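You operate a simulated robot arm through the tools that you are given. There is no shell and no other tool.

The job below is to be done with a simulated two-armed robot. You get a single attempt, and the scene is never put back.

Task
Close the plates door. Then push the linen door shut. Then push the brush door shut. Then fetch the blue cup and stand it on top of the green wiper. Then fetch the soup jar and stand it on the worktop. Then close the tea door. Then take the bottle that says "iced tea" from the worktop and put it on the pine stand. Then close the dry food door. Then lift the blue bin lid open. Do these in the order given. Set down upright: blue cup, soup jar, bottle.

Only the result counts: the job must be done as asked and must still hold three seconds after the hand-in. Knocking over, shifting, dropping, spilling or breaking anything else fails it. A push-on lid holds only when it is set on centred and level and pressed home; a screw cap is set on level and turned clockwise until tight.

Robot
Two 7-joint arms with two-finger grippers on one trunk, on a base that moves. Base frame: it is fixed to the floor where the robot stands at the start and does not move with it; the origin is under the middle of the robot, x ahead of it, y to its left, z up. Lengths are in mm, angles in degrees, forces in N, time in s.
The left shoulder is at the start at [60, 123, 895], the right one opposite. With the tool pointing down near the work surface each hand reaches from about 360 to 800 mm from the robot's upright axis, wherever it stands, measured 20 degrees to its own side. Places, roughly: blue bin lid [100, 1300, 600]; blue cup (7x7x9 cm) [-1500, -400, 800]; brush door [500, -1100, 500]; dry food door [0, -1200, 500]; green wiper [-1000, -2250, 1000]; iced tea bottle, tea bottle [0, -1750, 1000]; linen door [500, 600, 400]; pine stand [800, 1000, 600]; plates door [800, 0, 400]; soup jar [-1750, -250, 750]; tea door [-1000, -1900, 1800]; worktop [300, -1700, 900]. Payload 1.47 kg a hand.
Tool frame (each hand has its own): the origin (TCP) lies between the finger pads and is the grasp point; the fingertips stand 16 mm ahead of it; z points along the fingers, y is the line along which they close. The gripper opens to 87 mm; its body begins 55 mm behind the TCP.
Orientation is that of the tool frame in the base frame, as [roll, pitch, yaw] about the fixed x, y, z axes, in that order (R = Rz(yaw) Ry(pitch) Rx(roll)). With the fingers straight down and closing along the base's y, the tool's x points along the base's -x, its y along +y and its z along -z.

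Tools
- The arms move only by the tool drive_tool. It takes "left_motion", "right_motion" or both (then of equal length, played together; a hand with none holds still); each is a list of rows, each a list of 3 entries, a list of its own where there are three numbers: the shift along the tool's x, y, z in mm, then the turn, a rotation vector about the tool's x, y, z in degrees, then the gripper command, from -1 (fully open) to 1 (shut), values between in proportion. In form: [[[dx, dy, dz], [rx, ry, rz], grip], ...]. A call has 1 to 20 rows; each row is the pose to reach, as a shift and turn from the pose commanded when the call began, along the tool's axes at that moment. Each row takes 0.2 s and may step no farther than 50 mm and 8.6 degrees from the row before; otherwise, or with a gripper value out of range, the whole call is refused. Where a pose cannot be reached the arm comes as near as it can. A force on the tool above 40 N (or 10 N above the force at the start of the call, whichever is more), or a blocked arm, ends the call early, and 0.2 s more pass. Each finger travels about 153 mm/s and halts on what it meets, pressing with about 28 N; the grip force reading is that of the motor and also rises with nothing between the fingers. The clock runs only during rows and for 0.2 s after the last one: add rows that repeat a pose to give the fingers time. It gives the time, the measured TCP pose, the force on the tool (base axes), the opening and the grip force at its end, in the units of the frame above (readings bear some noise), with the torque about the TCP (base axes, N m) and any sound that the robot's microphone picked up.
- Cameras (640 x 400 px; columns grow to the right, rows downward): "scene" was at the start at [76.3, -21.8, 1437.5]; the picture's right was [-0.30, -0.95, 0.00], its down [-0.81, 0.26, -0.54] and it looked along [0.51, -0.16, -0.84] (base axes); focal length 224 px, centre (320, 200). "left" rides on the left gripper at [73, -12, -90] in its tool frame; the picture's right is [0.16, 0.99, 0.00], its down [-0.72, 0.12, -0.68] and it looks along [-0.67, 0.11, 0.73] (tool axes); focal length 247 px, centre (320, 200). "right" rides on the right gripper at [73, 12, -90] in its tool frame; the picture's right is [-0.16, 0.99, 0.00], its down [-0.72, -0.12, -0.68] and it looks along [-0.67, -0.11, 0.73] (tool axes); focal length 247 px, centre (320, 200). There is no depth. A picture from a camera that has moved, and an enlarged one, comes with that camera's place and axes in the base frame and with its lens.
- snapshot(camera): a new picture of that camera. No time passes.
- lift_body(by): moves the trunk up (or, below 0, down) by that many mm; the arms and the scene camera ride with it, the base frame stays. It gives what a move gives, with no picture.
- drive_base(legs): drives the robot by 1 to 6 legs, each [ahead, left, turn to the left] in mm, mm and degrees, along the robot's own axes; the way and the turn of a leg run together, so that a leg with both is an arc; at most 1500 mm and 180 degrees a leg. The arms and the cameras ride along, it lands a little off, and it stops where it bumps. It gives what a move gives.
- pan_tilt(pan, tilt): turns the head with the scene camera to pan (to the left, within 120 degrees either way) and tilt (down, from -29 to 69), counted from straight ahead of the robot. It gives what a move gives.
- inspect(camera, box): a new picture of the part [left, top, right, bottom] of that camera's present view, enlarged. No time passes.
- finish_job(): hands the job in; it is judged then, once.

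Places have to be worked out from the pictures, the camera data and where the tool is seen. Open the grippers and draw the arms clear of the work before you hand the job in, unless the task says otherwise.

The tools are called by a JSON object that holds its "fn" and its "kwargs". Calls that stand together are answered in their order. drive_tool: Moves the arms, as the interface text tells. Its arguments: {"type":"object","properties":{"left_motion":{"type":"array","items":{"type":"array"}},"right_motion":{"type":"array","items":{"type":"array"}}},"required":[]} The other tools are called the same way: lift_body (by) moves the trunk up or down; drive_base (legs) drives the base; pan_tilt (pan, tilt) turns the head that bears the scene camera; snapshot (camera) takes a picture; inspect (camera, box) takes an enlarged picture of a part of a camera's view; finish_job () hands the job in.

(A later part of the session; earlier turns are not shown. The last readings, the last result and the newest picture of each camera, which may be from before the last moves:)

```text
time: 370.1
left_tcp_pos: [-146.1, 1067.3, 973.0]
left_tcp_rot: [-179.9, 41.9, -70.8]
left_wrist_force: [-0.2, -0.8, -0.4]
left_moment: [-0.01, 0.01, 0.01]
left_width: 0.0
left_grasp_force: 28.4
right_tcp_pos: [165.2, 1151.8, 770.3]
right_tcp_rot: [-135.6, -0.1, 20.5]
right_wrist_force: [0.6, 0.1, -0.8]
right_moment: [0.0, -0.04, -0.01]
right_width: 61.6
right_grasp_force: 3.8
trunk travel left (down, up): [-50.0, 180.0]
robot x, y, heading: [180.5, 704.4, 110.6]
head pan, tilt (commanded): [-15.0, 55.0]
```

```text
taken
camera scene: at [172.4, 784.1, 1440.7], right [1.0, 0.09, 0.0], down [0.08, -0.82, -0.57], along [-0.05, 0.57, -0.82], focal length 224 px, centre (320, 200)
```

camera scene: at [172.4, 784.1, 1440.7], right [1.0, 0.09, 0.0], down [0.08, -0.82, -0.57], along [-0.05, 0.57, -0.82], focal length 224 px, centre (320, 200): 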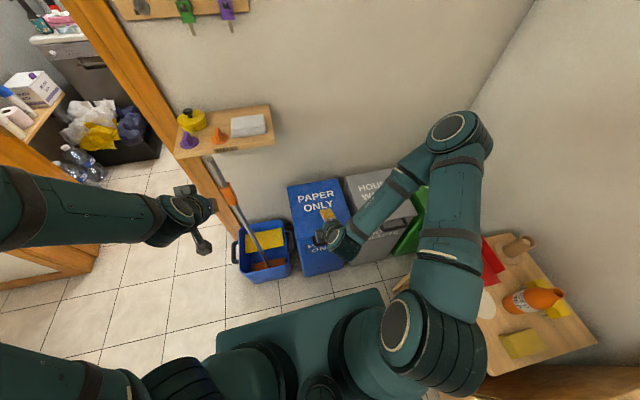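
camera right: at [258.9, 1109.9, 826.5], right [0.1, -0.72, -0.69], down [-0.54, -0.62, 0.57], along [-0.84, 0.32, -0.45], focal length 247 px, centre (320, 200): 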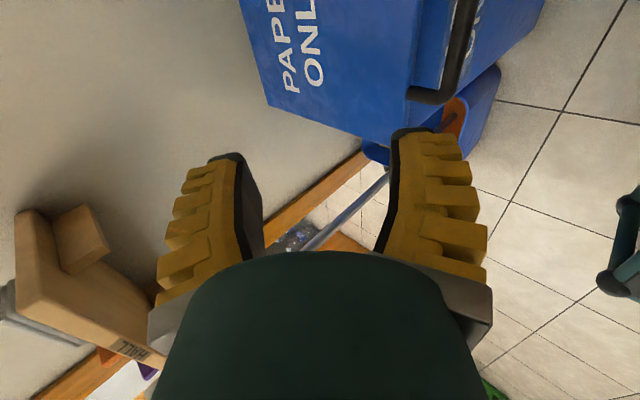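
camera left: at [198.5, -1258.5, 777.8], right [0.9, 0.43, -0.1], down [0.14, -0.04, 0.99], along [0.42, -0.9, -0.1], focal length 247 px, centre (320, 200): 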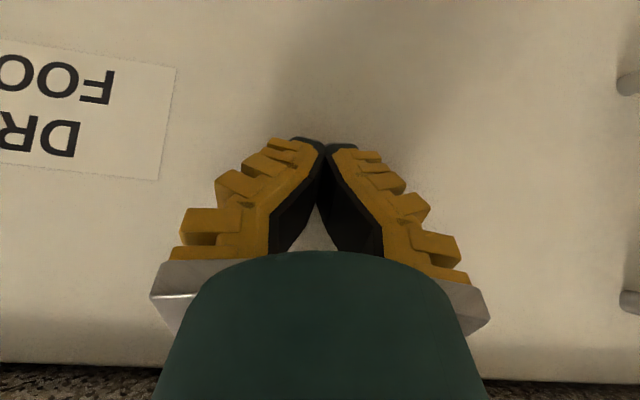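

The tilt and finger plane are as wanted (camera on the right side). I set the opening to about 44 mm and move to a pre-approach point in front of and above the bar, then look.

{"fn": "drive_tool", "kwargs": {"right_motion": [[[3.8, 29.9, 16.2], [0, 0, 0], 0], [[7.5, 59.8, 32.5], [0, 0, 0], 0], [[11.3, 89.7, 48.7], [0, 0, 0], 0], [[15, 119.6, 64.9], [0, 0, 0], 0], [[15, 119.6, 64.9], [0, 0, 0], 0]]}}

{"fn": "snapshot", "kwargs": {"camera": "right"}}

{"fn": "inspect", "kwargs": {"camera": "scene", "box": [270, 170, 390, 270]}}

```text
time: 371.3
left_tcp_pos: [-142.7, 1068.4, 971.5]
left_tcp_rot: [179.8, 41.8, -71.1]
left_wrist_force: [1.1, 1.0, 1.2]
left_moment: [-0.09, 0.09, 0.08]
left_width: 0.0
left_grasp_force: 28.3
right_tcp_pos: [185.0, 1105.1, 685.8]
right_tcp_rot: [-138.6, -1.7, 14.7]
right_wrist_force: [-2.0, 2.0, 1.8]
right_moment: [-0.2, -0.14, -0.04]
right_width: 49.2
right_grasp_force: 3.9
right hand out of reach, approached as far as the arm can: row 1, 2, 3, 4, 5
trunk travel left (down, up): [-50.0, 180.0]
robot x, y, heading: [185.3, 705.0, 110.1]
head pan, tilt (commanded): [-15.0, 55.0]
```

```text
taken
camera right: at [272.0, 1058.6, 747.8], right [0.05, -0.75, -0.66], down [-0.62, -0.54, 0.56], along [-0.78, 0.38, -0.5], focal length 247 px, centre (320, 200)
```

right: 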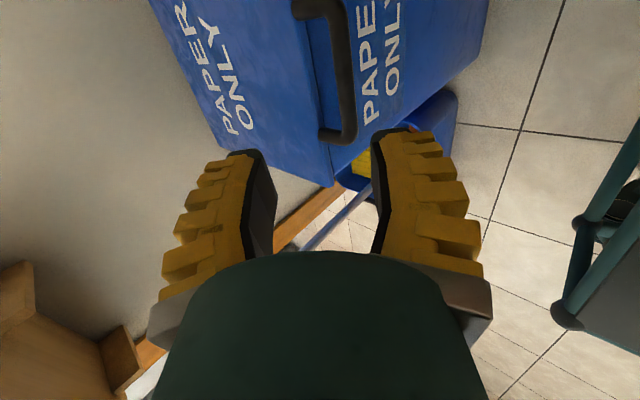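

```text
4.00 times, centred on (330, 220) of scene
camera zoom: at [174.2, 785.7, 1440.6], right [1.0, 0.09, 0.0], down [0.08, -0.82, -0.57], along [-0.05, 0.57, -0.82], focal length 897 px, centre (280, 120)
```

zoom: 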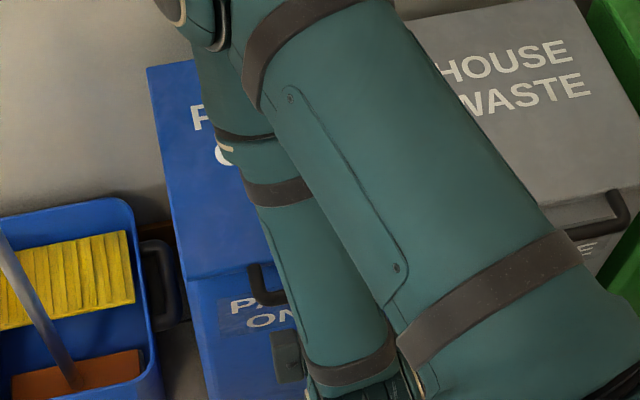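

The hand was too close to the body for that tilt. I back the base 60 mm and use a smaller tilt (15 degrees) for the start of the lift, moving to a point 90 mm short of the bar.

{"fn": "drive_base", "kwargs": {"legs": [[-60, 0, 0]]}}

{"fn": "drive_tool", "kwargs": {"right_motion": [[[0, -13, 15], [-5.3, -1, -0.6], 0], [[0.2, -27, 38], [-10.6, -1.9, -1.2], 0], [[0.4, -40, 60], [-15.8, -2.9, -1.7], 0], [[0.7, -53, 83], [-21.1, -3.8, -2.3], 0], [[0.9, -66.6, 106.7], [-26.4, -4.8, -2.9], 0], [[0.9, -66.6, 106.7], [-26.4, -4.8, -2.9], 0]]}}

{"fn": "snapshot", "kwargs": {"camera": "right"}}

{"fn": "snapshot", "kwargs": {"camera": "scene"}}

```text
time: 372.3
left_tcp_pos: [-124.5, 1008.9, 972.4]
left_tcp_rot: [-179.9, 41.7, -70.9]
left_wrist_force: [-1.0, -0.9, 0.2]
left_moment: [0.01, 0.0, -0.01]
left_width: 0.2
left_grasp_force: 29.0
right_tcp_pos: [183.8, 1046.8, 695.1]
right_tcp_rot: [-137.0, -1.7, 18.6]
right_wrist_force: [-0.1, 0.3, 0.6]
right_moment: [0.03, 0.0, -0.01]
right_width: 49.3
right_grasp_force: 3.9
trunk travel left (down, up): [-50.0, 180.0]
robot x, y, heading: [201.2, 647.8, 110.4]
head pan, tilt (commanded): [-15.0, 55.0]
```

```text
time: 373.7
left_tcp_pos: [-123.8, 1010.2, 972.0]
left_tcp_rot: [-180.0, 41.7, -70.9]
left_wrist_force: [-0.3, 0.3, -0.2]
left_moment: [0.0, 0.01, 0.02]
left_width: 0.0
left_grasp_force: 28.1
right_tcp_pos: [148.5, 1164.1, 661.6]
right_tcp_rot: [-163.7, 1.0, 23.4]
right_wrist_force: [0.6, 0.4, -0.3]
right_moment: [0.01, -0.01, 0.0]
right_width: 49.3
right_grasp_force: 4.0
trunk travel left (down, up): [-50.0, 180.0]
robot x, y, heading: [203.3, 643.8, 110.3]
head pan, tilt (commanded): [-15.0, 55.0]
```

```text
taken
camera right: at [232.1, 1159.9, 743.7], right [0.23, -0.93, -0.27], down [-0.62, -0.36, 0.7], along [-0.75, 0.01, -0.66], focal length 247 px, centre (320, 200)
```

right: 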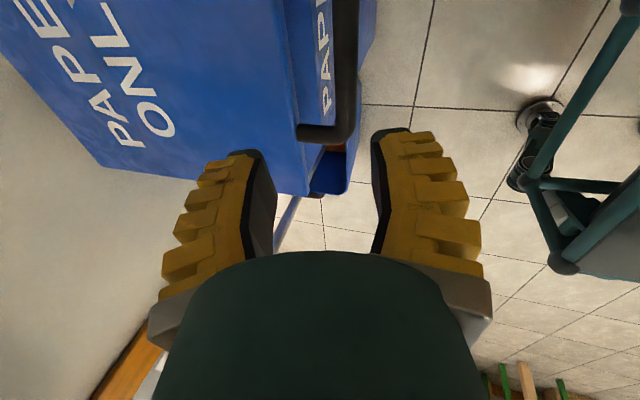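

```text
taken
camera scene: at [193.7, 727.1, 1440.8], right [1.0, 0.09, 0.0], down [0.08, -0.82, -0.57], along [-0.05, 0.57, -0.82], focal length 224 px, centre (320, 200)
```

scene: 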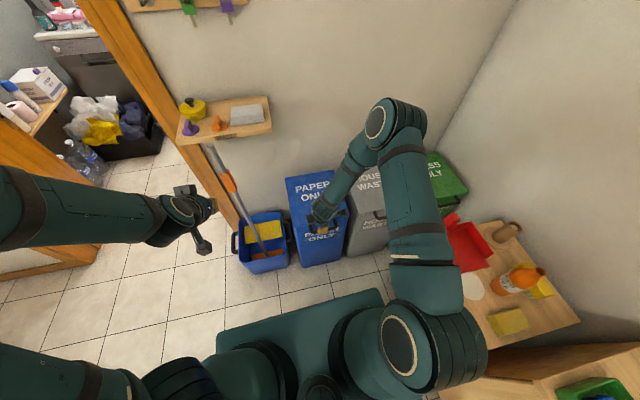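

The bar is at about V 1055, z 558. I narrow the opening to about 37 mm, centre the hand over the bar (26 mm to the right), then check before going in.

{"fn": "drive_tool", "kwargs": {"right_motion": [[[13, 9.5, 13.6], [0, 0, 0], 0.26], [[26, 19, 27.3], [0, 0, 0], 0.26], [[26, 19, 27.3], [0, 0, 0], 0.26]]}}

{"fn": "snapshot", "kwargs": {"camera": "right"}}

{"fn": "inspect", "kwargs": {"camera": "scene", "box": [270, 160, 380, 260]}}

```text
time: 374.5
left_tcp_pos: [-124.3, 1009.2, 970.8]
left_tcp_rot: [180.0, 41.7, -70.9]
left_wrist_force: [0.4, 0.4, -0.1]
left_moment: [0.01, 0.01, -0.03]
left_width: 0.0
left_grasp_force: 28.3
right_tcp_pos: [175.3, 1164.8, 629.2]
right_tcp_rot: [-163.5, 0.9, 23.5]
right_wrist_force: [0.1, 0.1, -0.6]
right_moment: [-0.03, -0.02, -0.02]
right_width: 38.2
right_grasp_force: 4.5
trunk travel left (down, up): [-50.0, 180.0]
robot x, y, heading: [205.1, 647.2, 110.4]
head pan, tilt (commanded): [-15.0, 55.0]
```

```text
taken
camera right: at [258.2, 1159.7, 711.0], right [0.23, -0.93, -0.28], down [-0.62, -0.36, 0.7], along [-0.75, 0.01, -0.66], focal length 247 px, centre (320, 200)
```

right: 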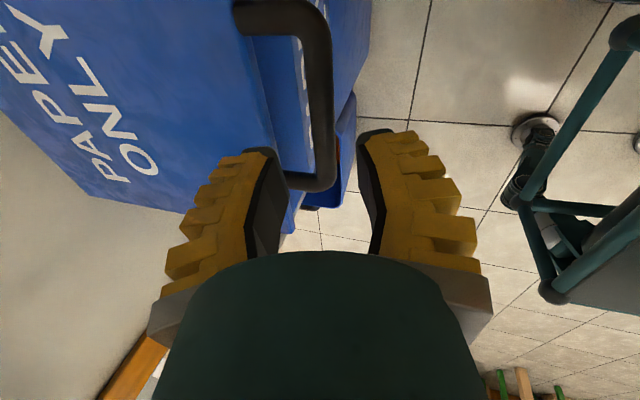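

```text
4.00 times, centred on (325, 210) of scene
camera zoom: at [193.4, 727.1, 1440.8], right [1.0, 0.09, 0.0], down [0.08, -0.82, -0.57], along [-0.05, 0.57, -0.82], focal length 897 px, centre (300, 160)
```

zoom: 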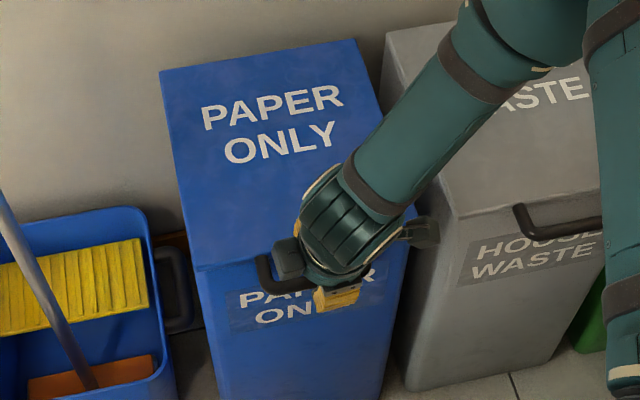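

The bar lies centred between the open fingertips. I advance 62 mm along the tool axis.

{"fn": "drive_tool", "kwargs": {"right_motion": [[[0, 0, 20], [0, 0, 0], 0.26], [[0, 0, 40], [0, 0, 0], 0.26], [[0, 0, 55], [0, 0, 0], 0.26], [[0, 0, 62], [0, 0, 0], 0.26], [[0, 0, 62], [0, 0, 0], 0.26]]}}

{"fn": "snapshot", "kwargs": {"camera": "right"}}

{"fn": "inspect", "kwargs": {"camera": "scene", "box": [270, 160, 380, 260]}}

```text
time: 375.7
left_tcp_pos: [-123.4, 1008.3, 972.1]
left_tcp_rot: [-180.0, 41.9, -70.9]
left_wrist_force: [1.3, -0.2, 0.0]
left_moment: [0.02, -0.01, 0.0]
left_width: 0.0
left_grasp_force: 28.0
right_tcp_pos: [166.8, 1177.5, 571.2]
right_tcp_rot: [-163.6, 1.1, 23.3]
right_wrist_force: [5.4, -11.6, 15.7]
right_moment: [0.64, 0.05, -0.2]
right_width: 32.3
right_grasp_force: 3.0
trunk travel left (down, up): [-50.0, 180.0]
robot x, y, heading: [203.1, 648.4, 110.4]
head pan, tilt (commanded): [-15.0, 55.0]
```

```text
taken
camera right: at [250.1, 1172.2, 653.3], right [0.23, -0.93, -0.28], down [-0.62, -0.36, 0.7], along [-0.75, 0.01, -0.66], focal length 247 px, centre (320, 200)
```

right: 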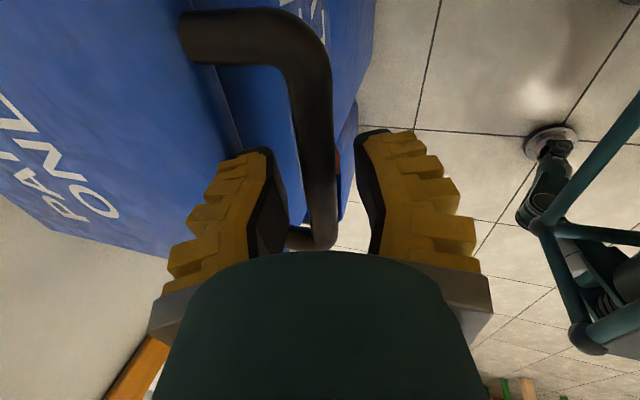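

```text
4.00 times, centred on (325, 210) of scene
camera zoom: at [194.1, 725.0, 1441.0], right [1.0, 0.09, 0.0], down [0.08, -0.81, -0.57], along [-0.05, 0.57, -0.82], focal length 897 px, centre (300, 160)
```

zoom: 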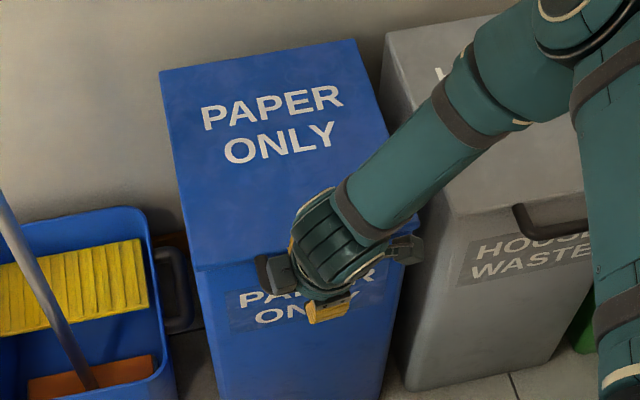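

The bar is between the fingertips, one finger touching the lid's edge lightly. I close on the bar now.

{"fn": "drive_tool", "kwargs": {"right_motion": [[[0, 2, 0], [0, 0, 0], 0.4], [[0, 2, 0], [0, 0, 0], 0.6], [[0, 2, 0], [0, 0, 0], 1], [[0, 2, 0], [0, 0, 0], 1], [[0, 2, 0], [0, 0, 0], 1]]}}

{"fn": "snapshot", "kwargs": {"camera": "right"}}

```text
time: 376.9
left_tcp_pos: [-124.9, 1010.7, 970.6]
left_tcp_rot: [-179.9, 41.7, -70.9]
left_wrist_force: [-1.4, -0.4, 0.5]
left_moment: [0.01, -0.01, -0.02]
left_width: 0.1
left_grasp_force: 28.1
right_tcp_pos: [165.7, 1178.0, 571.1]
right_tcp_rot: [-163.5, 1.1, 23.4]
right_wrist_force: [-11.4, 17.5, -2.0]
right_moment: [-0.02, 0.09, -0.49]
right_width: 10.4
right_grasp_force: 30.4
trunk travel left (down, up): [-50.0, 180.0]
robot x, y, heading: [204.3, 646.9, 110.5]
head pan, tilt (commanded): [-15.0, 55.0]
```

```text
taken
camera right: at [249.5, 1173.3, 652.0], right [0.23, -0.93, -0.28], down [-0.62, -0.36, 0.7], along [-0.75, 0.01, -0.66], focal length 247 px, centre (320, 200)
```

right: 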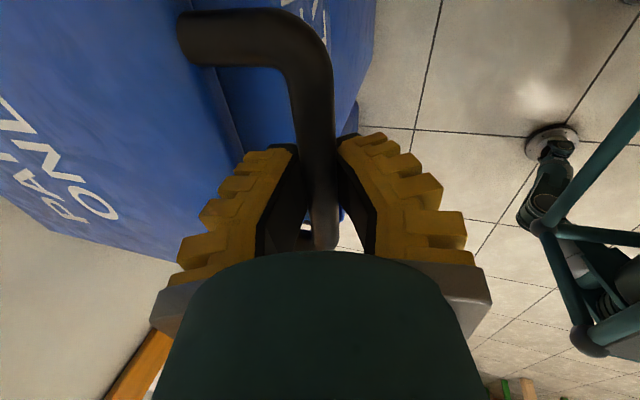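

The bar is pinched firmly. I ease the hand towards it and start lifting along the lid's arc (about 20 degrees first).

{"fn": "drive_tool", "kwargs": {"right_motion": [[[0, -4.8, 1.4], [0, 0, 0], 1], [[0, -13.8, -25], [0, 0, 0], 1], [[0, -25.3, -51], [0, 0, 0], 1], [[0, -38.9, -76], [0, 0, 0], 1], [[0, -54.7, -99.7], [0, 0, 0], 1], [[0, -54.7, -99.7], [0, 0, 0], 1]]}}

{"fn": "snapshot", "kwargs": {"camera": "right"}}

{"fn": "inspect", "kwargs": {"camera": "scene", "box": [250, 130, 400, 260]}}

```text
time: 378.3
left_tcp_pos: [-124.2, 1010.2, 971.3]
left_tcp_rot: [-180.0, 41.7, -70.8]
left_wrist_force: [-0.1, -0.6, 0.3]
left_moment: [0.04, -0.01, 0.0]
left_width: 0.1
left_grasp_force: 27.8
right_tcp_pos: [158.5, 1201.3, 679.6]
right_tcp_rot: [-163.7, 1.0, 23.5]
right_wrist_force: [-8.1, 13.9, -6.4]
right_moment: [-0.22, 0.33, -0.48]
right_width: 10.3
right_grasp_force: 30.2
trunk travel left (down, up): [-50.0, 180.0]
robot x, y, heading: [203.2, 647.7, 110.4]
head pan, tilt (commanded): [-15.0, 55.0]
```

```text
taken
camera right: at [241.9, 1196.3, 761.0], right [0.23, -0.93, -0.28], down [-0.62, -0.36, 0.7], along [-0.75, 0.01, -0.66], focal length 247 px, centre (320, 200)
```

right: 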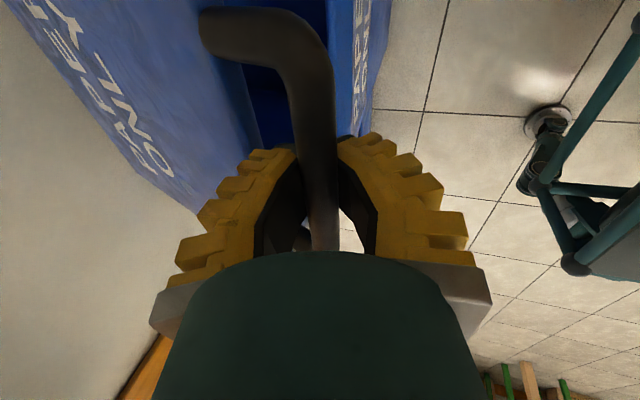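

```text
3.08 times, centred on (325, 195) of scene
camera zoom: at [192.9, 728.9, 1440.6], right [1.0, 0.09, 0.0], down [0.08, -0.82, -0.57], along [-0.05, 0.57, -0.82], focal length 690 px, centre (305, 215)
```

zoom: 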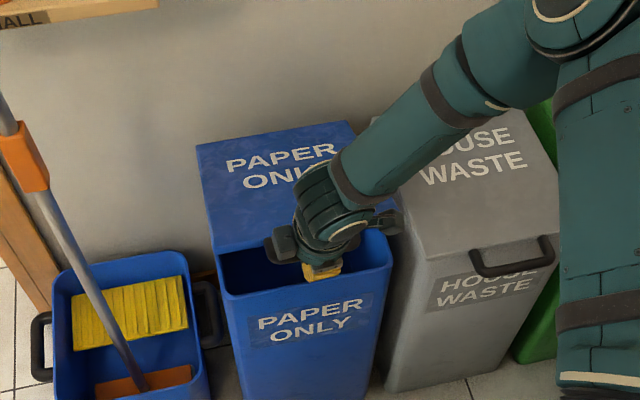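

The lid is lifting; the bin's inside shows. I go on along the arc to about 50 degrees, tilting the tool forward a little as it rises.

{"fn": "drive_tool", "kwargs": {"right_motion": [[[0, -22.6, -20.5], [2.5, 0, 0], 1], [[0, -43.1, -40.6], [5, 0, 0], 1], [[0, -64.1, -59.2], [7.5, 0, 0], 1], [[0, -86.7, -76], [10, 0, 0], 1], [[0, -110.7, -90.6], [12.5, 0, 0], 1], [[0, -136.3, -103.1], [15, 0, 0], 1], [[0, -136.3, -103.1], [15, 0, 0], 1]]}}

{"fn": "snapshot", "kwargs": {"camera": "right"}}

{"fn": "inspect", "kwargs": {"camera": "scene", "box": [250, 110, 400, 240]}}

```text
time: 379.5
left_tcp_pos: [-124.8, 1012.5, 971.5]
left_tcp_rot: [180.0, 41.7, -70.9]
left_wrist_force: [0.0, -0.1, -0.6]
left_moment: [-0.01, -0.02, 0.01]
left_width: 0.0
left_grasp_force: 28.1
right_tcp_pos: [133.2, 1272.2, 787.1]
right_tcp_rot: [-152.3, 0.6, 22.9]
right_wrist_force: [-7.3, 18.9, -21.3]
right_moment: [-0.3, 0.22, -0.62]
right_width: 5.9
right_grasp_force: 29.8
trunk travel left (down, up): [-50.0, 180.0]
robot x, y, heading: [208.1, 649.1, 110.5]
head pan, tilt (commanded): [-15.0, 55.0]
stopped in row 5 (right hand): the force on the tool passed its limit at 40 N (the readings are from after the stop); the commanded pose is now the measured one
```

```text
taken
camera right: at [222.9, 1252.5, 860.7], right [0.19, -0.87, -0.46], down [-0.58, -0.48, 0.67], along [-0.8, 0.14, -0.59], focal length 247 px, centre (320, 200)
```

right: 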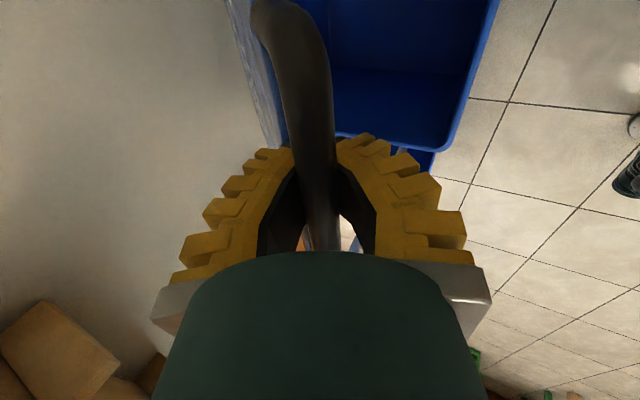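

```text
3.08 times, centred on (325, 175) of scene
camera zoom: at [192.0, 731.1, 1440.5], right [1.0, 0.09, 0.0], down [0.08, -0.82, -0.57], along [-0.05, 0.57, -0.82], focal length 690 px, centre (305, 277)
```

zoom: 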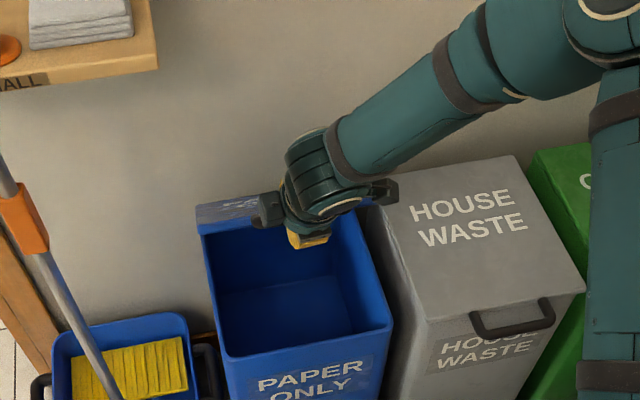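

The lid stands near 47 degrees; the force shows my radius was a bit too large (hinge nearer, about V 1350). I correct inwards and continue to about 71 degrees.

{"fn": "drive_tool", "kwargs": {"right_motion": [[[0, 3, 5.3], [0, 0, 0], 1], [[0, -17.8, -0.6], [2, 0, 0], 1], [[0, -37.8, -3.9], [4, 0, 0], 1], [[0, -57.9, -5.7], [6, 0, 0], 1], [[0, -78.1, -6.2], [8, 0, 0], 1], [[0, -98.4, -5.2], [10, 0, 0], 1], [[0, -118.5, -2.8], [12, 0, 0], 1], [[0, -118.5, -2.8], [12, 0, 0], 1]]}}

{"fn": "snapshot", "kwargs": {"camera": "right"}}

{"fn": "inspect", "kwargs": {"camera": "scene", "box": [250, 110, 400, 240]}}

```text
time: 381.3
left_tcp_pos: [-123.3, 1009.7, 971.8]
left_tcp_rot: [-180.0, 41.8, -70.9]
left_wrist_force: [-0.2, -0.1, -0.1]
left_moment: [-0.01, -0.04, 0.03]
left_width: 0.1
left_grasp_force: 28.1
right_tcp_pos: [94.5, 1365.8, 848.6]
right_tcp_rot: [-140.1, 0.8, 23.2]
right_wrist_force: [0.2, -0.1, 0.0]
right_moment: [0.03, 0.02, 0.02]
right_width: 0.0
right_grasp_force: 28.7
trunk travel left (down, up): [-50.0, 180.0]
robot x, y, heading: [199.8, 644.4, 110.3]
head pan, tilt (commanded): [-15.0, 55.0]
```

```text
taken
camera right: at [188.1, 1332.9, 908.4], right [0.14, -0.76, -0.63], down [-0.52, -0.6, 0.61], along [-0.84, 0.24, -0.48], focal length 247 px, centre (320, 200)
```

right: 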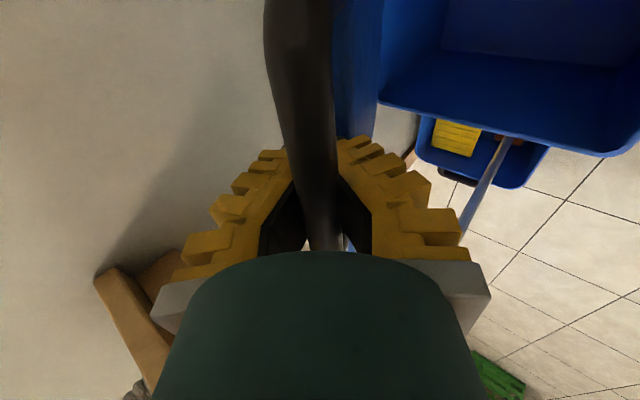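

```text
3.08 times, centred on (325, 175) of scene
camera zoom: at [193.5, 727.4, 1440.8], right [1.0, 0.09, 0.0], down [0.08, -0.82, -0.57], along [-0.05, 0.57, -0.82], focal length 690 px, centre (305, 277)
```

zoom: 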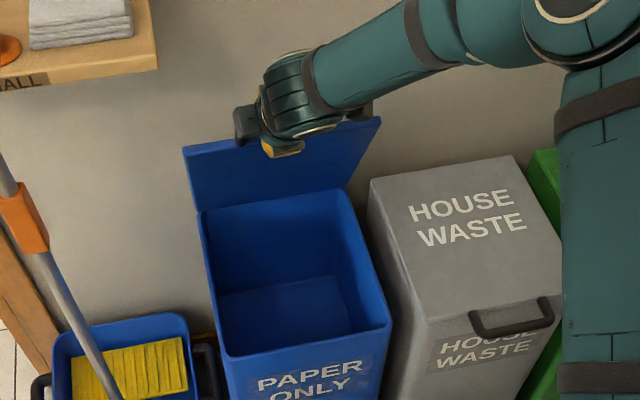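

The lid stands around 73 degrees and the force is zero, while the width reads 0, so the bar may have slipped. I zoom in to see how the bar sits in the fingers.

{"fn": "inspect", "kwargs": {"camera": "right", "box": [220, 60, 420, 260]}}

{"fn": "inspect", "kwargs": {"camera": "scene", "box": [285, 125, 345, 175]}}

```text
2.00 times, centred on (320, 160) of right
camera zoom: at [188.1, 1332.9, 908.4], right [0.14, -0.76, -0.63], down [-0.52, -0.6, 0.61], along [-0.84, 0.24, -0.48], focal length 494 px, centre (320, 280)
```

zoom: 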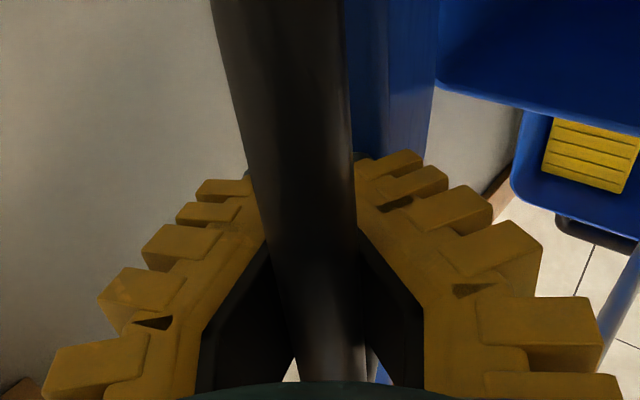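

```text
8.00 times, centred on (315, 150) of scene
camera zoom: at [193.5, 727.4, 1440.8], right [1.0, 0.09, 0.0], down [0.08, -0.82, -0.57], along [-0.05, 0.57, -0.82], focal length 1794 px, centre (360, 600)
```

zoom: 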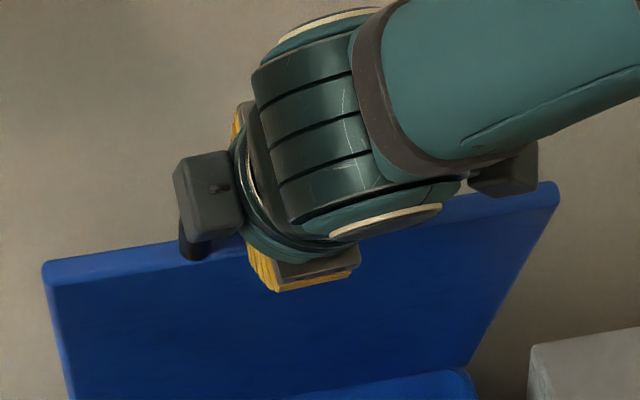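

The bar has settled inside the closed fingers, so the lid is safely hooked. I continue forward along the arc to bring it past vertical.

{"fn": "drive_tool", "kwargs": {"right_motion": [[[0, -13.4, 7.3], [0, 0, 0], 1], [[0, -27.6, 15.3], [0, 0, 0], 1], [[0, -40.4, 23.4], [0, 0, 0], 1], [[0, -53.3, 32.9], [0, 0, 0], 1], [[0, -66.9, 41.6], [0, 0, 0], 1], [[0, -80.6, 51.7], [0, 0, 0], 1]]}}

{"fn": "snapshot", "kwargs": {"camera": "right"}}

{"fn": "inspect", "kwargs": {"camera": "scene", "box": [250, 90, 400, 220]}}

```text
time: 382.2
left_tcp_pos: [-123.1, 1007.9, 972.3]
left_tcp_rot: [-179.9, 41.9, -70.9]
left_wrist_force: [0.4, 0.4, 0.1]
left_moment: [0.02, 0.04, -0.01]
left_width: 0.0
left_grasp_force: 28.4
right_tcp_pos: [75.7, 1420.0, 866.3]
right_tcp_rot: [-139.3, 0.6, 22.7]
right_wrist_force: [3.9, -6.8, 19.2]
right_moment: [-1.02, -0.67, -0.61]
right_width: 5.9
right_grasp_force: 27.3
trunk travel left (down, up): [-50.0, 180.0]
robot x, y, heading: [204.1, 646.6, 110.3]
head pan, tilt (commanded): [-15.0, 55.0]
stopped in row 4 (right hand): the force on the tool passed its limit at 43 N (the readings are from after the stop); the commanded pose is now the measured one
```

```text
taken
camera right: at [170.0, 1385.5, 925.4], right [0.14, -0.75, -0.64], down [-0.52, -0.6, 0.6], along [-0.84, 0.26, -0.48], focal length 247 px, centre (320, 200)
```

right: 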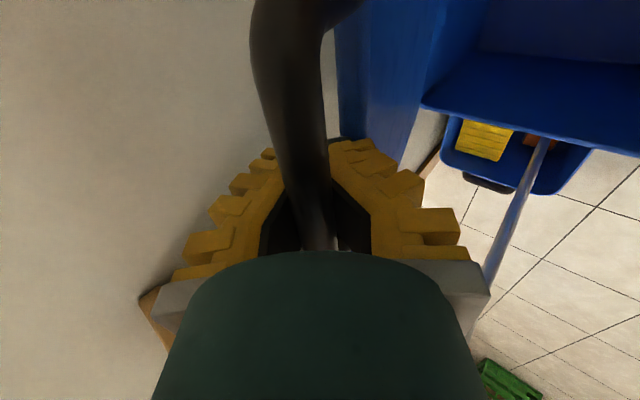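

```text
3.08 times, centred on (325, 155) of scene
camera zoom: at [194.1, 725.2, 1440.9], right [1.0, 0.09, 0.0], down [0.08, -0.81, -0.57], along [-0.05, 0.57, -0.82], focal length 690 px, centre (305, 338)
```

zoom: 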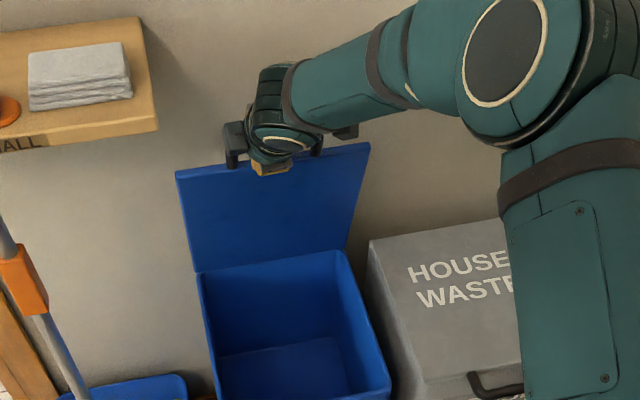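

The lid is close to vertical, but the fingertips press down on its edge. I tilt the tool 16 degrees more towards horizontal with a slight rise to free them.

{"fn": "drive_tool", "kwargs": {"right_motion": [[[0, -3.3, -3], [4, 0, 0], 1], [[0, -5, -4], [8, 0, 0], 1], [[0, -6, -4], [12, 0, 0], 1], [[0, -6.6, -3.6], [16, 0, 0], 1], [[0, -6.6, -3.6], [16, 0, 0], 1]]}}

{"fn": "snapshot", "kwargs": {"camera": "right"}}

{"fn": "inspect", "kwargs": {"camera": "scene", "box": [260, 90, 380, 200]}}

```text
time: 383.4
left_tcp_pos: [-122.3, 1008.3, 972.9]
left_tcp_rot: [-180.0, 41.9, -71.0]
left_wrist_force: [-0.2, -0.4, 0.8]
left_moment: [0.0, 0.01, -0.01]
left_width: 0.0
left_grasp_force: 28.1
right_tcp_pos: [74.1, 1420.3, 871.3]
right_tcp_rot: [-123.4, 0.6, 22.8]
right_wrist_force: [3.3, -6.4, 21.5]
right_moment: [-0.45, -0.5, -0.29]
right_width: 5.8
right_grasp_force: 28.2
trunk travel left (down, up): [-50.0, 180.0]
robot x, y, heading: [204.2, 645.1, 110.4]
head pan, tilt (commanded): [-15.0, 55.0]
```

```text
taken
camera right: at [174.5, 1373.6, 910.0], right [0.06, -0.57, -0.82], down [-0.47, -0.74, 0.48], along [-0.88, 0.36, -0.31], focal length 247 px, centre (320, 200)
```

right: 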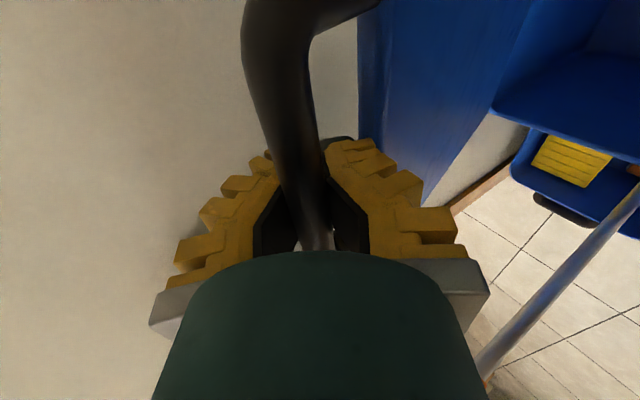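

```text
3.64 times, centred on (320, 145) of scene
camera zoom: at [194.6, 724.4, 1441.0], right [1.0, 0.09, 0.0], down [0.08, -0.81, -0.58], along [-0.05, 0.57, -0.82], focal length 816 px, centre (320, 400)
```

zoom: 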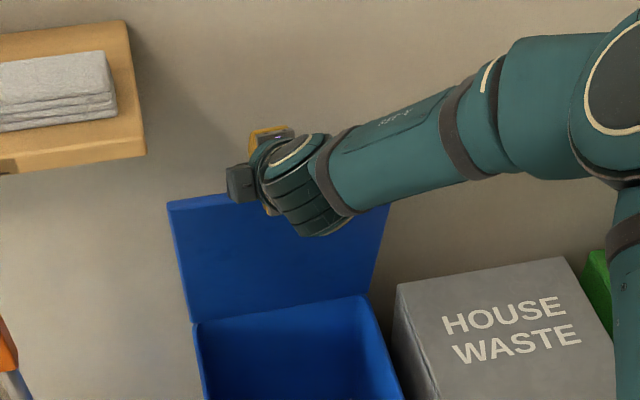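

Still 21 N upwards. I raise the hand 10 mm to relieve it and see how the lid behaves.

{"fn": "drive_tool", "kwargs": {"right_motion": [[[0, -4.2, -2.8], [0, 0, 0], 1], [[0, -8.4, -5.5], [0, 0, 0], 1], [[0, -8.4, -5.5], [0, 0, 0], 1]]}}

{"fn": "snapshot", "kwargs": {"camera": "right"}}

```text
time: 384.2
left_tcp_pos: [-122.6, 1009.6, 971.4]
left_tcp_rot: [-179.9, 41.7, -70.9]
left_wrist_force: [0.7, 0.2, 1.1]
left_moment: [-0.03, -0.01, 0.02]
left_width: 0.3
left_grasp_force: 28.0
right_tcp_pos: [74.8, 1421.0, 875.3]
right_tcp_rot: [-123.9, 0.8, 22.8]
right_wrist_force: [-0.4, 1.2, -10.2]
right_moment: [0.13, 0.14, 0.06]
right_width: 0.0
right_grasp_force: 28.9
trunk travel left (down, up): [-50.0, 180.0]
robot x, y, heading: [203.4, 645.9, 110.3]
head pan, tilt (commanded): [-15.0, 55.0]
```

```text
taken
camera right: at [174.2, 1375.0, 914.5], right [0.06, -0.57, -0.82], down [-0.47, -0.74, 0.49], along [-0.88, 0.35, -0.31], focal length 247 px, centre (320, 200)
```

right: 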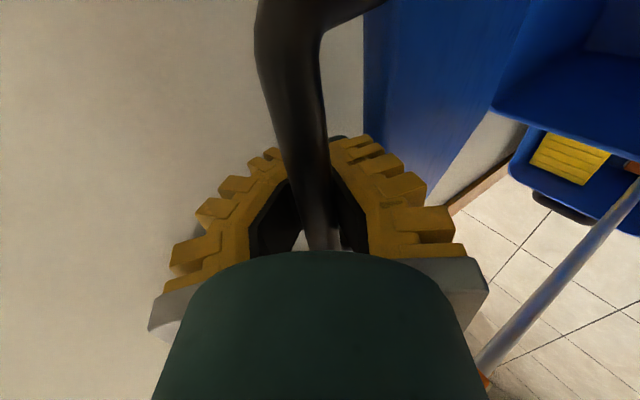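

Slack found: the bar sits within a few mm. Now I push straight ahead at this height to carry the lid past vertical.

{"fn": "drive_tool", "kwargs": {"right_motion": [[[0, -3.8, 9.5], [0, 0, 0], 1], [[0, -9.3, 17.8], [0, 0, 0], 1], [[0, -14.8, 26.2], [0, 0, 0], 1], [[0, -20.3, 34.5], [0, 0, 0], 1], [[0, -25.8, 42.9], [0, 0, 0], 1], [[0, -31.3, 51.2], [0, 0, 0], 1]]}}

{"fn": "snapshot", "kwargs": {"camera": "right"}}

{"fn": "inspect", "kwargs": {"camera": "scene", "box": [260, 90, 380, 200]}}

```text
time: 385.6
left_tcp_pos: [-121.4, 1008.7, 973.7]
left_tcp_rot: [180.0, 41.9, -70.9]
left_wrist_force: [0.0, 0.1, -0.2]
left_moment: [0.0, 0.01, 0.01]
left_width: 0.1
left_grasp_force: 27.9
right_tcp_pos: [52.8, 1477.1, 879.9]
right_tcp_rot: [-123.3, 0.6, 22.6]
right_wrist_force: [8.8, 1.5, 28.2]
right_moment: [-0.44, 0.01, 0.01]
right_width: 6.2
right_grasp_force: 28.0
trunk travel left (down, up): [-50.0, 180.0]
robot x, y, heading: [204.8, 645.9, 110.5]
head pan, tilt (commanded): [-15.0, 55.0]
```

```text
taken
camera right: at [152.7, 1429.3, 919.2], right [0.05, -0.56, -0.82], down [-0.47, -0.74, 0.48], along [-0.88, 0.36, -0.3], focal length 247 px, centre (320, 200)
```

right: 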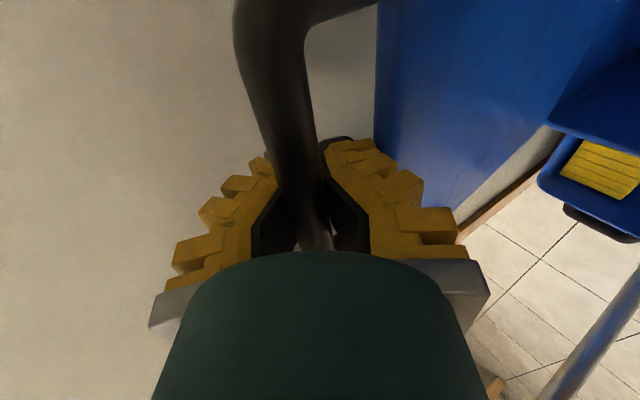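

```text
3.64 times, centred on (320, 145) of scene
camera zoom: at [195.5, 724.3, 1441.1], right [1.0, 0.09, 0.0], down [0.08, -0.81, -0.58], along [-0.05, 0.57, -0.82], focal length 816 px, centre (320, 400)
```

zoom: 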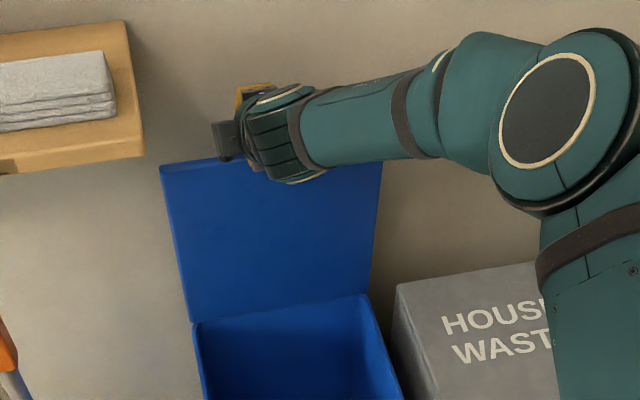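

The lid is about 86 degrees; the first hinge estimate fits better now. I raise slightly and keep pushing ahead past 90 degrees.

{"fn": "drive_tool", "kwargs": {"right_motion": [[[0, -5, -3.3], [0, 0, 0], 1], [[0, -10.5, 5.1], [0, 0, 0], 1], [[0, -16, 13.4], [0, 0, 0], 1], [[0, -21.5, 21.8], [0, 0, 0], 1], [[0, -26.2, 30.7], [0, 0, 0], 1], [[0, -30.8, 39.6], [0, 0, 0], 1]]}}

{"fn": "snapshot", "kwargs": {"camera": "right"}}

{"fn": "inspect", "kwargs": {"camera": "scene", "box": [260, 90, 380, 200]}}

```text
time: 387.0
left_tcp_pos: [-123.7, 1009.6, 971.5]
left_tcp_rot: [-179.9, 41.8, -71.0]
left_wrist_force: [1.1, 0.2, -0.7]
left_moment: [0.03, 0.01, 0.02]
left_width: 0.2
left_grasp_force: 28.0
right_tcp_pos: [32.2, 1523.7, 878.6]
right_tcp_rot: [-123.8, 0.7, 22.9]
right_wrist_force: [-0.2, 0.7, -2.3]
right_moment: [0.07, 0.03, -0.02]
right_width: 0.4
right_grasp_force: 28.3
trunk travel left (down, up): [-50.0, 180.0]
robot x, y, heading: [207.8, 647.6, 110.4]
head pan, tilt (commanded): [-15.0, 55.0]
```

```text
taken
camera right: at [130.8, 1477.1, 918.0], right [0.06, -0.57, -0.82], down [-0.47, -0.74, 0.48], along [-0.88, 0.35, -0.31], focal length 247 px, centre (320, 200)
```

right: 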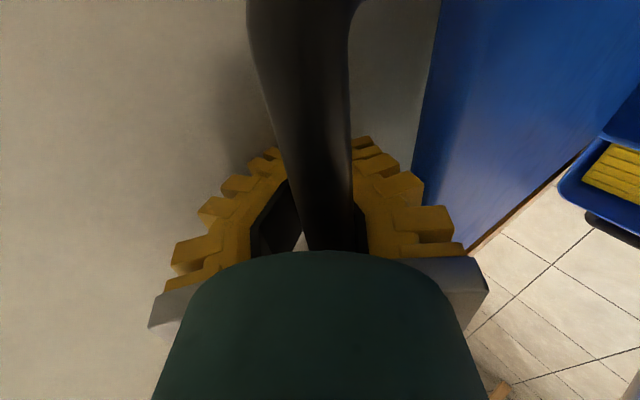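

```text
3.64 times, centred on (320, 145) of scene
camera zoom: at [193.7, 727.6, 1440.7], right [1.0, 0.09, 0.0], down [0.08, -0.82, -0.57], along [-0.05, 0.57, -0.82], focal length 816 px, centre (320, 400)
```

zoom: 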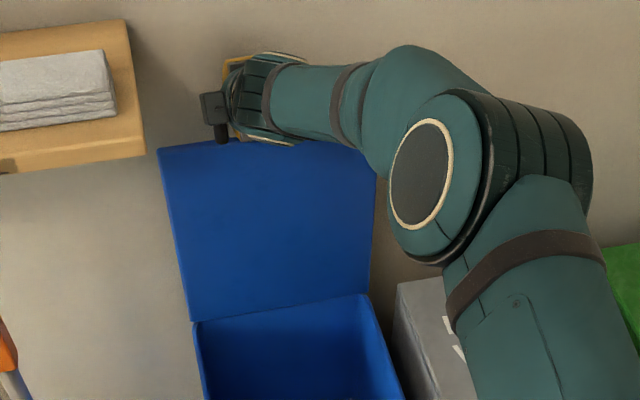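

The lid is a little past vertical (about 93 degrees). I push a bit farther for margin, with the force limit guarding.

{"fn": "drive_tool", "kwargs": {"right_motion": [[[0, -3, 6.7], [0, 0, 0], 1], [[0, -5.5, 13.5], [0, 0, 0], 1], [[0, -8, 20.5], [0, 0, 0], 1], [[0, -10, 27.5], [0, 0, 0], 1], [[0, -10, 27.5], [0, 0, 0], 1]]}}

{"fn": "snapshot", "kwargs": {"camera": "right"}}

{"fn": "inspect", "kwargs": {"camera": "scene", "box": [260, 90, 380, 200]}}

```text
time: 387.5
left_tcp_pos: [-122.0, 1007.3, 974.7]
left_tcp_rot: [-179.9, 42.0, -71.0]
left_wrist_force: [0.3, 0.4, 0.1]
left_moment: [0.0, -0.01, -0.02]
left_width: 0.1
left_grasp_force: 28.1
right_tcp_pos: [30.1, 1524.6, 878.8]
right_tcp_rot: [-123.8, 0.8, 22.7]
right_wrist_force: [11.3, -29.9, 10.0]
right_moment: [0.45, -0.01, -0.45]
right_width: 0.0
right_grasp_force: 28.6
trunk travel left (down, up): [-50.0, 180.0]
robot x, y, heading: [202.5, 643.6, 110.3]
head pan, tilt (commanded): [-15.0, 55.0]
stopped in row 2 (right hand): the force on the tool passed its limit at 45 N (the readings are from after the stop); the commanded pose is now the measured one
```

```text
taken
camera right: at [129.9, 1478.6, 918.6], right [0.06, -0.57, -0.82], down [-0.47, -0.74, 0.48], along [-0.88, 0.36, -0.31], focal length 247 px, centre (320, 200)
```

right: 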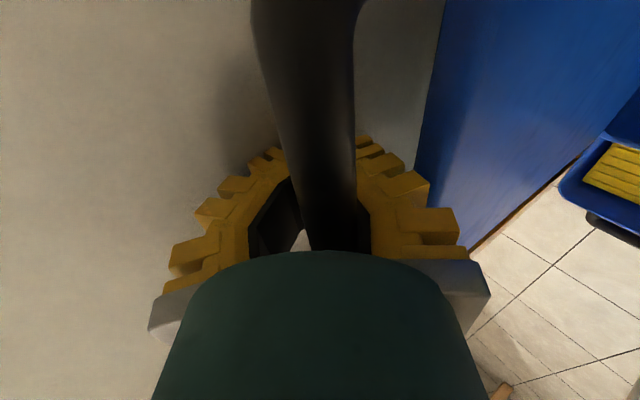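

```text
3.64 times, centred on (320, 145) of scene
camera zoom: at [195.8, 721.6, 1441.2], right [1.0, 0.09, 0.0], down [0.07, -0.81, -0.58], along [-0.05, 0.57, -0.82], focal length 816 px, centre (320, 400)
```

zoom: 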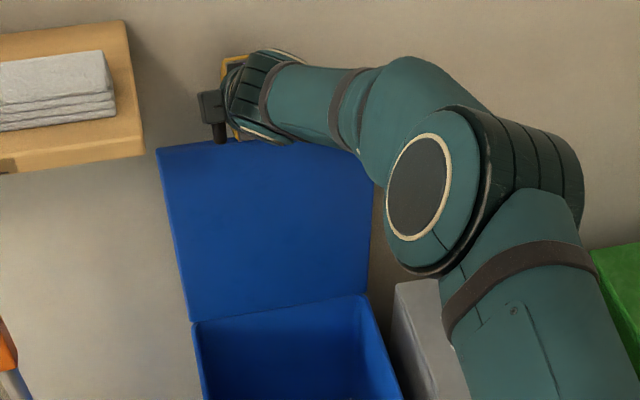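

The hand met a stop (probably fingertips at the wall), with the bar past vertical. I open the fingers in small steps while easing back a few mm, then see whether the lid stays.

{"fn": "drive_tool", "kwargs": {"right_motion": [[[0, 1, -2], [0, 0, 0], 0.8], [[0, 2, -4], [0, 0, 0], 0.6], [[0, 3, -6], [0, 0, 0], 0.4], [[0, 3, -8], [0, 0, 0], 0.2], [[0, 3, -8], [0, 0, 0], 0.1], [[0, 3, -8], [0, 0, 0], 0.1]]}}

{"fn": "snapshot", "kwargs": {"camera": "right"}}

{"fn": "inspect", "kwargs": {"camera": "scene", "box": [260, 90, 380, 200]}}

```text
time: 388.9
left_tcp_pos: [-121.9, 1008.3, 972.8]
left_tcp_rot: [180.0, 42.0, -71.1]
left_wrist_force: [-0.4, 0.0, 1.2]
left_moment: [0.03, -0.02, -0.01]
left_width: 0.0
left_grasp_force: 28.0
right_tcp_pos: [31.4, 1519.0, 879.3]
right_tcp_rot: [-123.9, 0.8, 22.9]
right_wrist_force: [3.2, -14.6, 6.6]
right_moment: [-0.23, 0.14, -0.1]
right_width: 21.6
right_grasp_force: 0.1
trunk travel left (down, up): [-50.0, 180.0]
robot x, y, heading: [205.2, 648.4, 110.2]
head pan, tilt (commanded): [-15.0, 55.0]
```

```text
taken
camera right: at [131.9, 1473.0, 918.6], right [0.06, -0.57, -0.82], down [-0.47, -0.74, 0.48], along [-0.88, 0.35, -0.31], focal length 247 px, centre (320, 200)
```

right: 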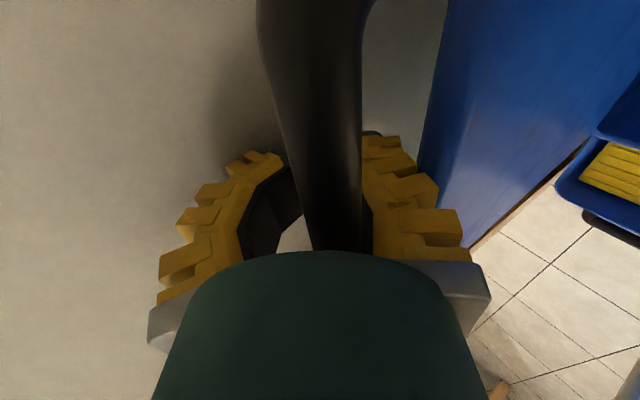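

```text
3.64 times, centred on (320, 145) of scene
camera zoom: at [194.7, 724.5, 1440.9], right [1.0, 0.09, 0.0], down [0.08, -0.81, -0.57], along [-0.05, 0.57, -0.82], focal length 816 px, centre (320, 400)
```

zoom: 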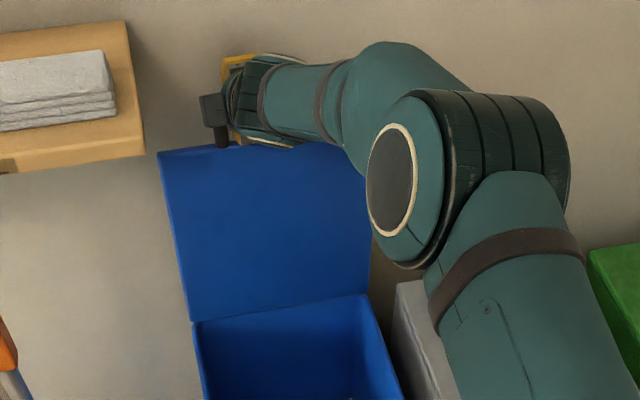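

Finger B is against the wall. I move the hand back and up along its axis while opening further, watching whether the lid follows.

{"fn": "drive_tool", "kwargs": {"right_motion": [[[0, 2, -5], [0, 0, 0], 0.1], [[0, 4, -10], [0, 0, 0], 0], [[0, 5, -16], [0, 0, 0], -0.1], [[0, 5, -16], [0, 0, 0], -0.2], [[0, 5, -16], [0, 0, 0], -0.2]]}}

{"fn": "snapshot", "kwargs": {"camera": "right"}}

{"fn": "inspect", "kwargs": {"camera": "scene", "box": [260, 90, 380, 200]}}

```text
time: 390.1
left_tcp_pos: [-123.6, 1009.0, 971.4]
left_tcp_rot: [180.0, 41.8, -70.9]
left_wrist_force: [0.2, -0.1, 0.0]
left_moment: [0.04, -0.02, -0.02]
left_width: 0.2
left_grasp_force: 28.5
right_tcp_pos: [37.4, 1505.4, 882.3]
right_tcp_rot: [-123.9, 0.8, 22.8]
right_wrist_force: [-8.0, 3.0, 5.9]
right_moment: [1.36, 1.04, -0.47]
right_width: 32.0
right_grasp_force: 0.1
trunk travel left (down, up): [-50.0, 180.0]
robot x, y, heading: [205.8, 646.8, 110.3]
head pan, tilt (commanded): [-15.0, 55.0]
```

```text
taken
camera right: at [136.7, 1458.8, 922.5], right [0.06, -0.57, -0.82], down [-0.47, -0.74, 0.49], along [-0.88, 0.35, -0.31], focal length 247 px, centre (320, 200)
```

right: 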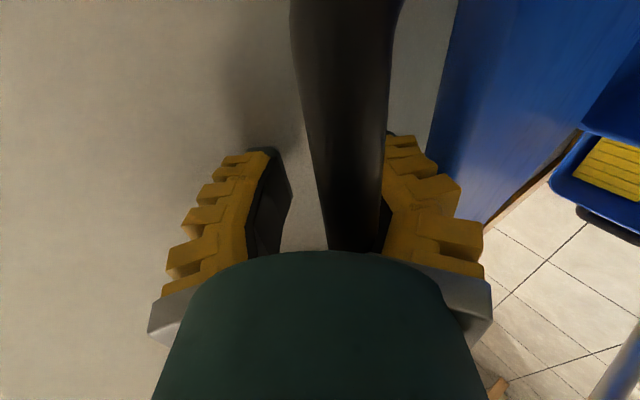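

```text
3.64 times, centred on (320, 145) of scene
camera zoom: at [193.6, 726.0, 1440.8], right [1.0, 0.09, 0.0], down [0.08, -0.82, -0.57], along [-0.05, 0.57, -0.82], focal length 816 px, centre (320, 400)
```

zoom: 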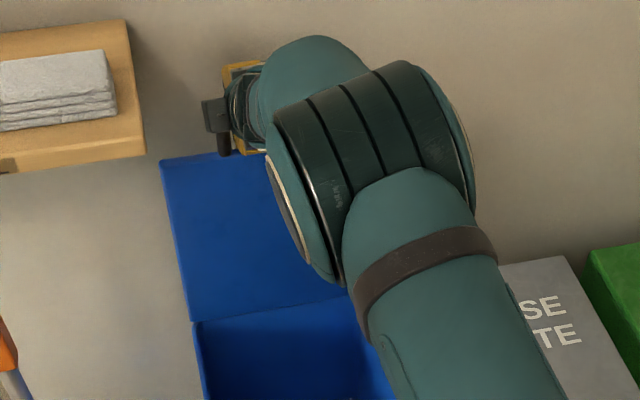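

I open wider to see whether the bar stays back by itself or leans on the front finger.

{"fn": "drive_tool", "kwargs": {"right_motion": [[[0, 0, 0], [0, 0, 0], -0.3], [[0, 0, 0], [0, 0, 0], -0.4], [[0, 0, 0], [0, 0, 0], -0.5], [[0, 0, 0], [0, 0, 0], -0.5]]}}

{"fn": "snapshot", "kwargs": {"camera": "right"}}

{"fn": "snapshot", "kwargs": {"camera": "scene"}}

```text
time: 391.1
left_tcp_pos: [-122.7, 1008.6, 971.5]
left_tcp_rot: [180.0, 41.7, -71.0]
left_wrist_force: [0.6, -0.6, -0.8]
left_moment: [0.02, 0.0, -0.04]
left_width: 0.2
left_grasp_force: 27.8
right_tcp_pos: [37.3, 1506.9, 884.5]
right_tcp_rot: [-123.7, 0.7, 22.8]
right_wrist_force: [-9.6, 3.5, 14.9]
right_moment: [1.37, 1.37, -0.79]
right_width: 39.4
right_grasp_force: 0.1
trunk travel left (down, up): [-50.0, 180.0]
robot x, y, heading: [200.4, 647.4, 110.3]
head pan, tilt (commanded): [-15.0, 55.0]
```

```text
taken
camera right: at [136.7, 1458.7, 924.1], right [0.06, -0.57, -0.82], down [-0.47, -0.74, 0.48], along [-0.88, 0.35, -0.31], focal length 247 px, centre (320, 200)
```

right: 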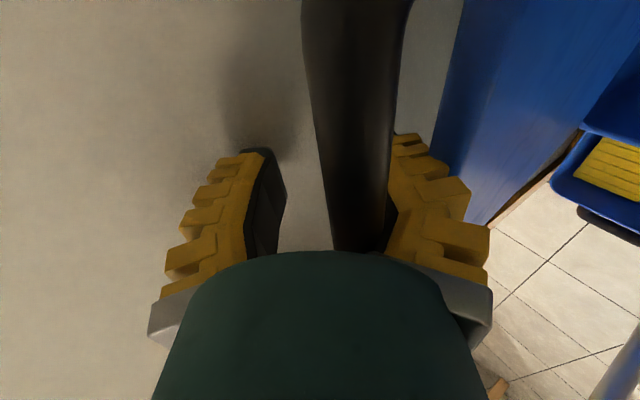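

```text
taken
camera scene: at [193.6, 725.2, 1440.9], right [1.0, 0.09, 0.0], down [0.08, -0.81, -0.57], along [-0.05, 0.57, -0.82], focal length 224 px, centre (320, 200)
```

scene: 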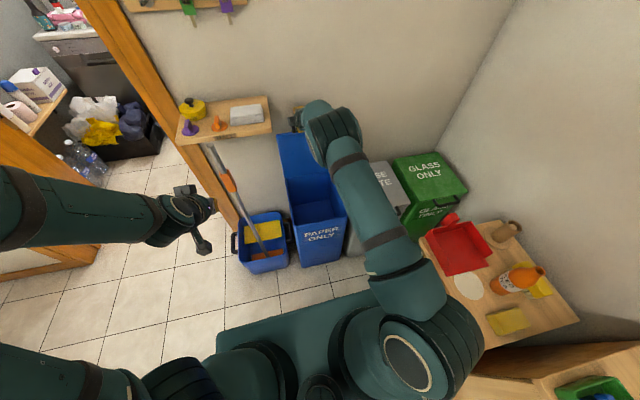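

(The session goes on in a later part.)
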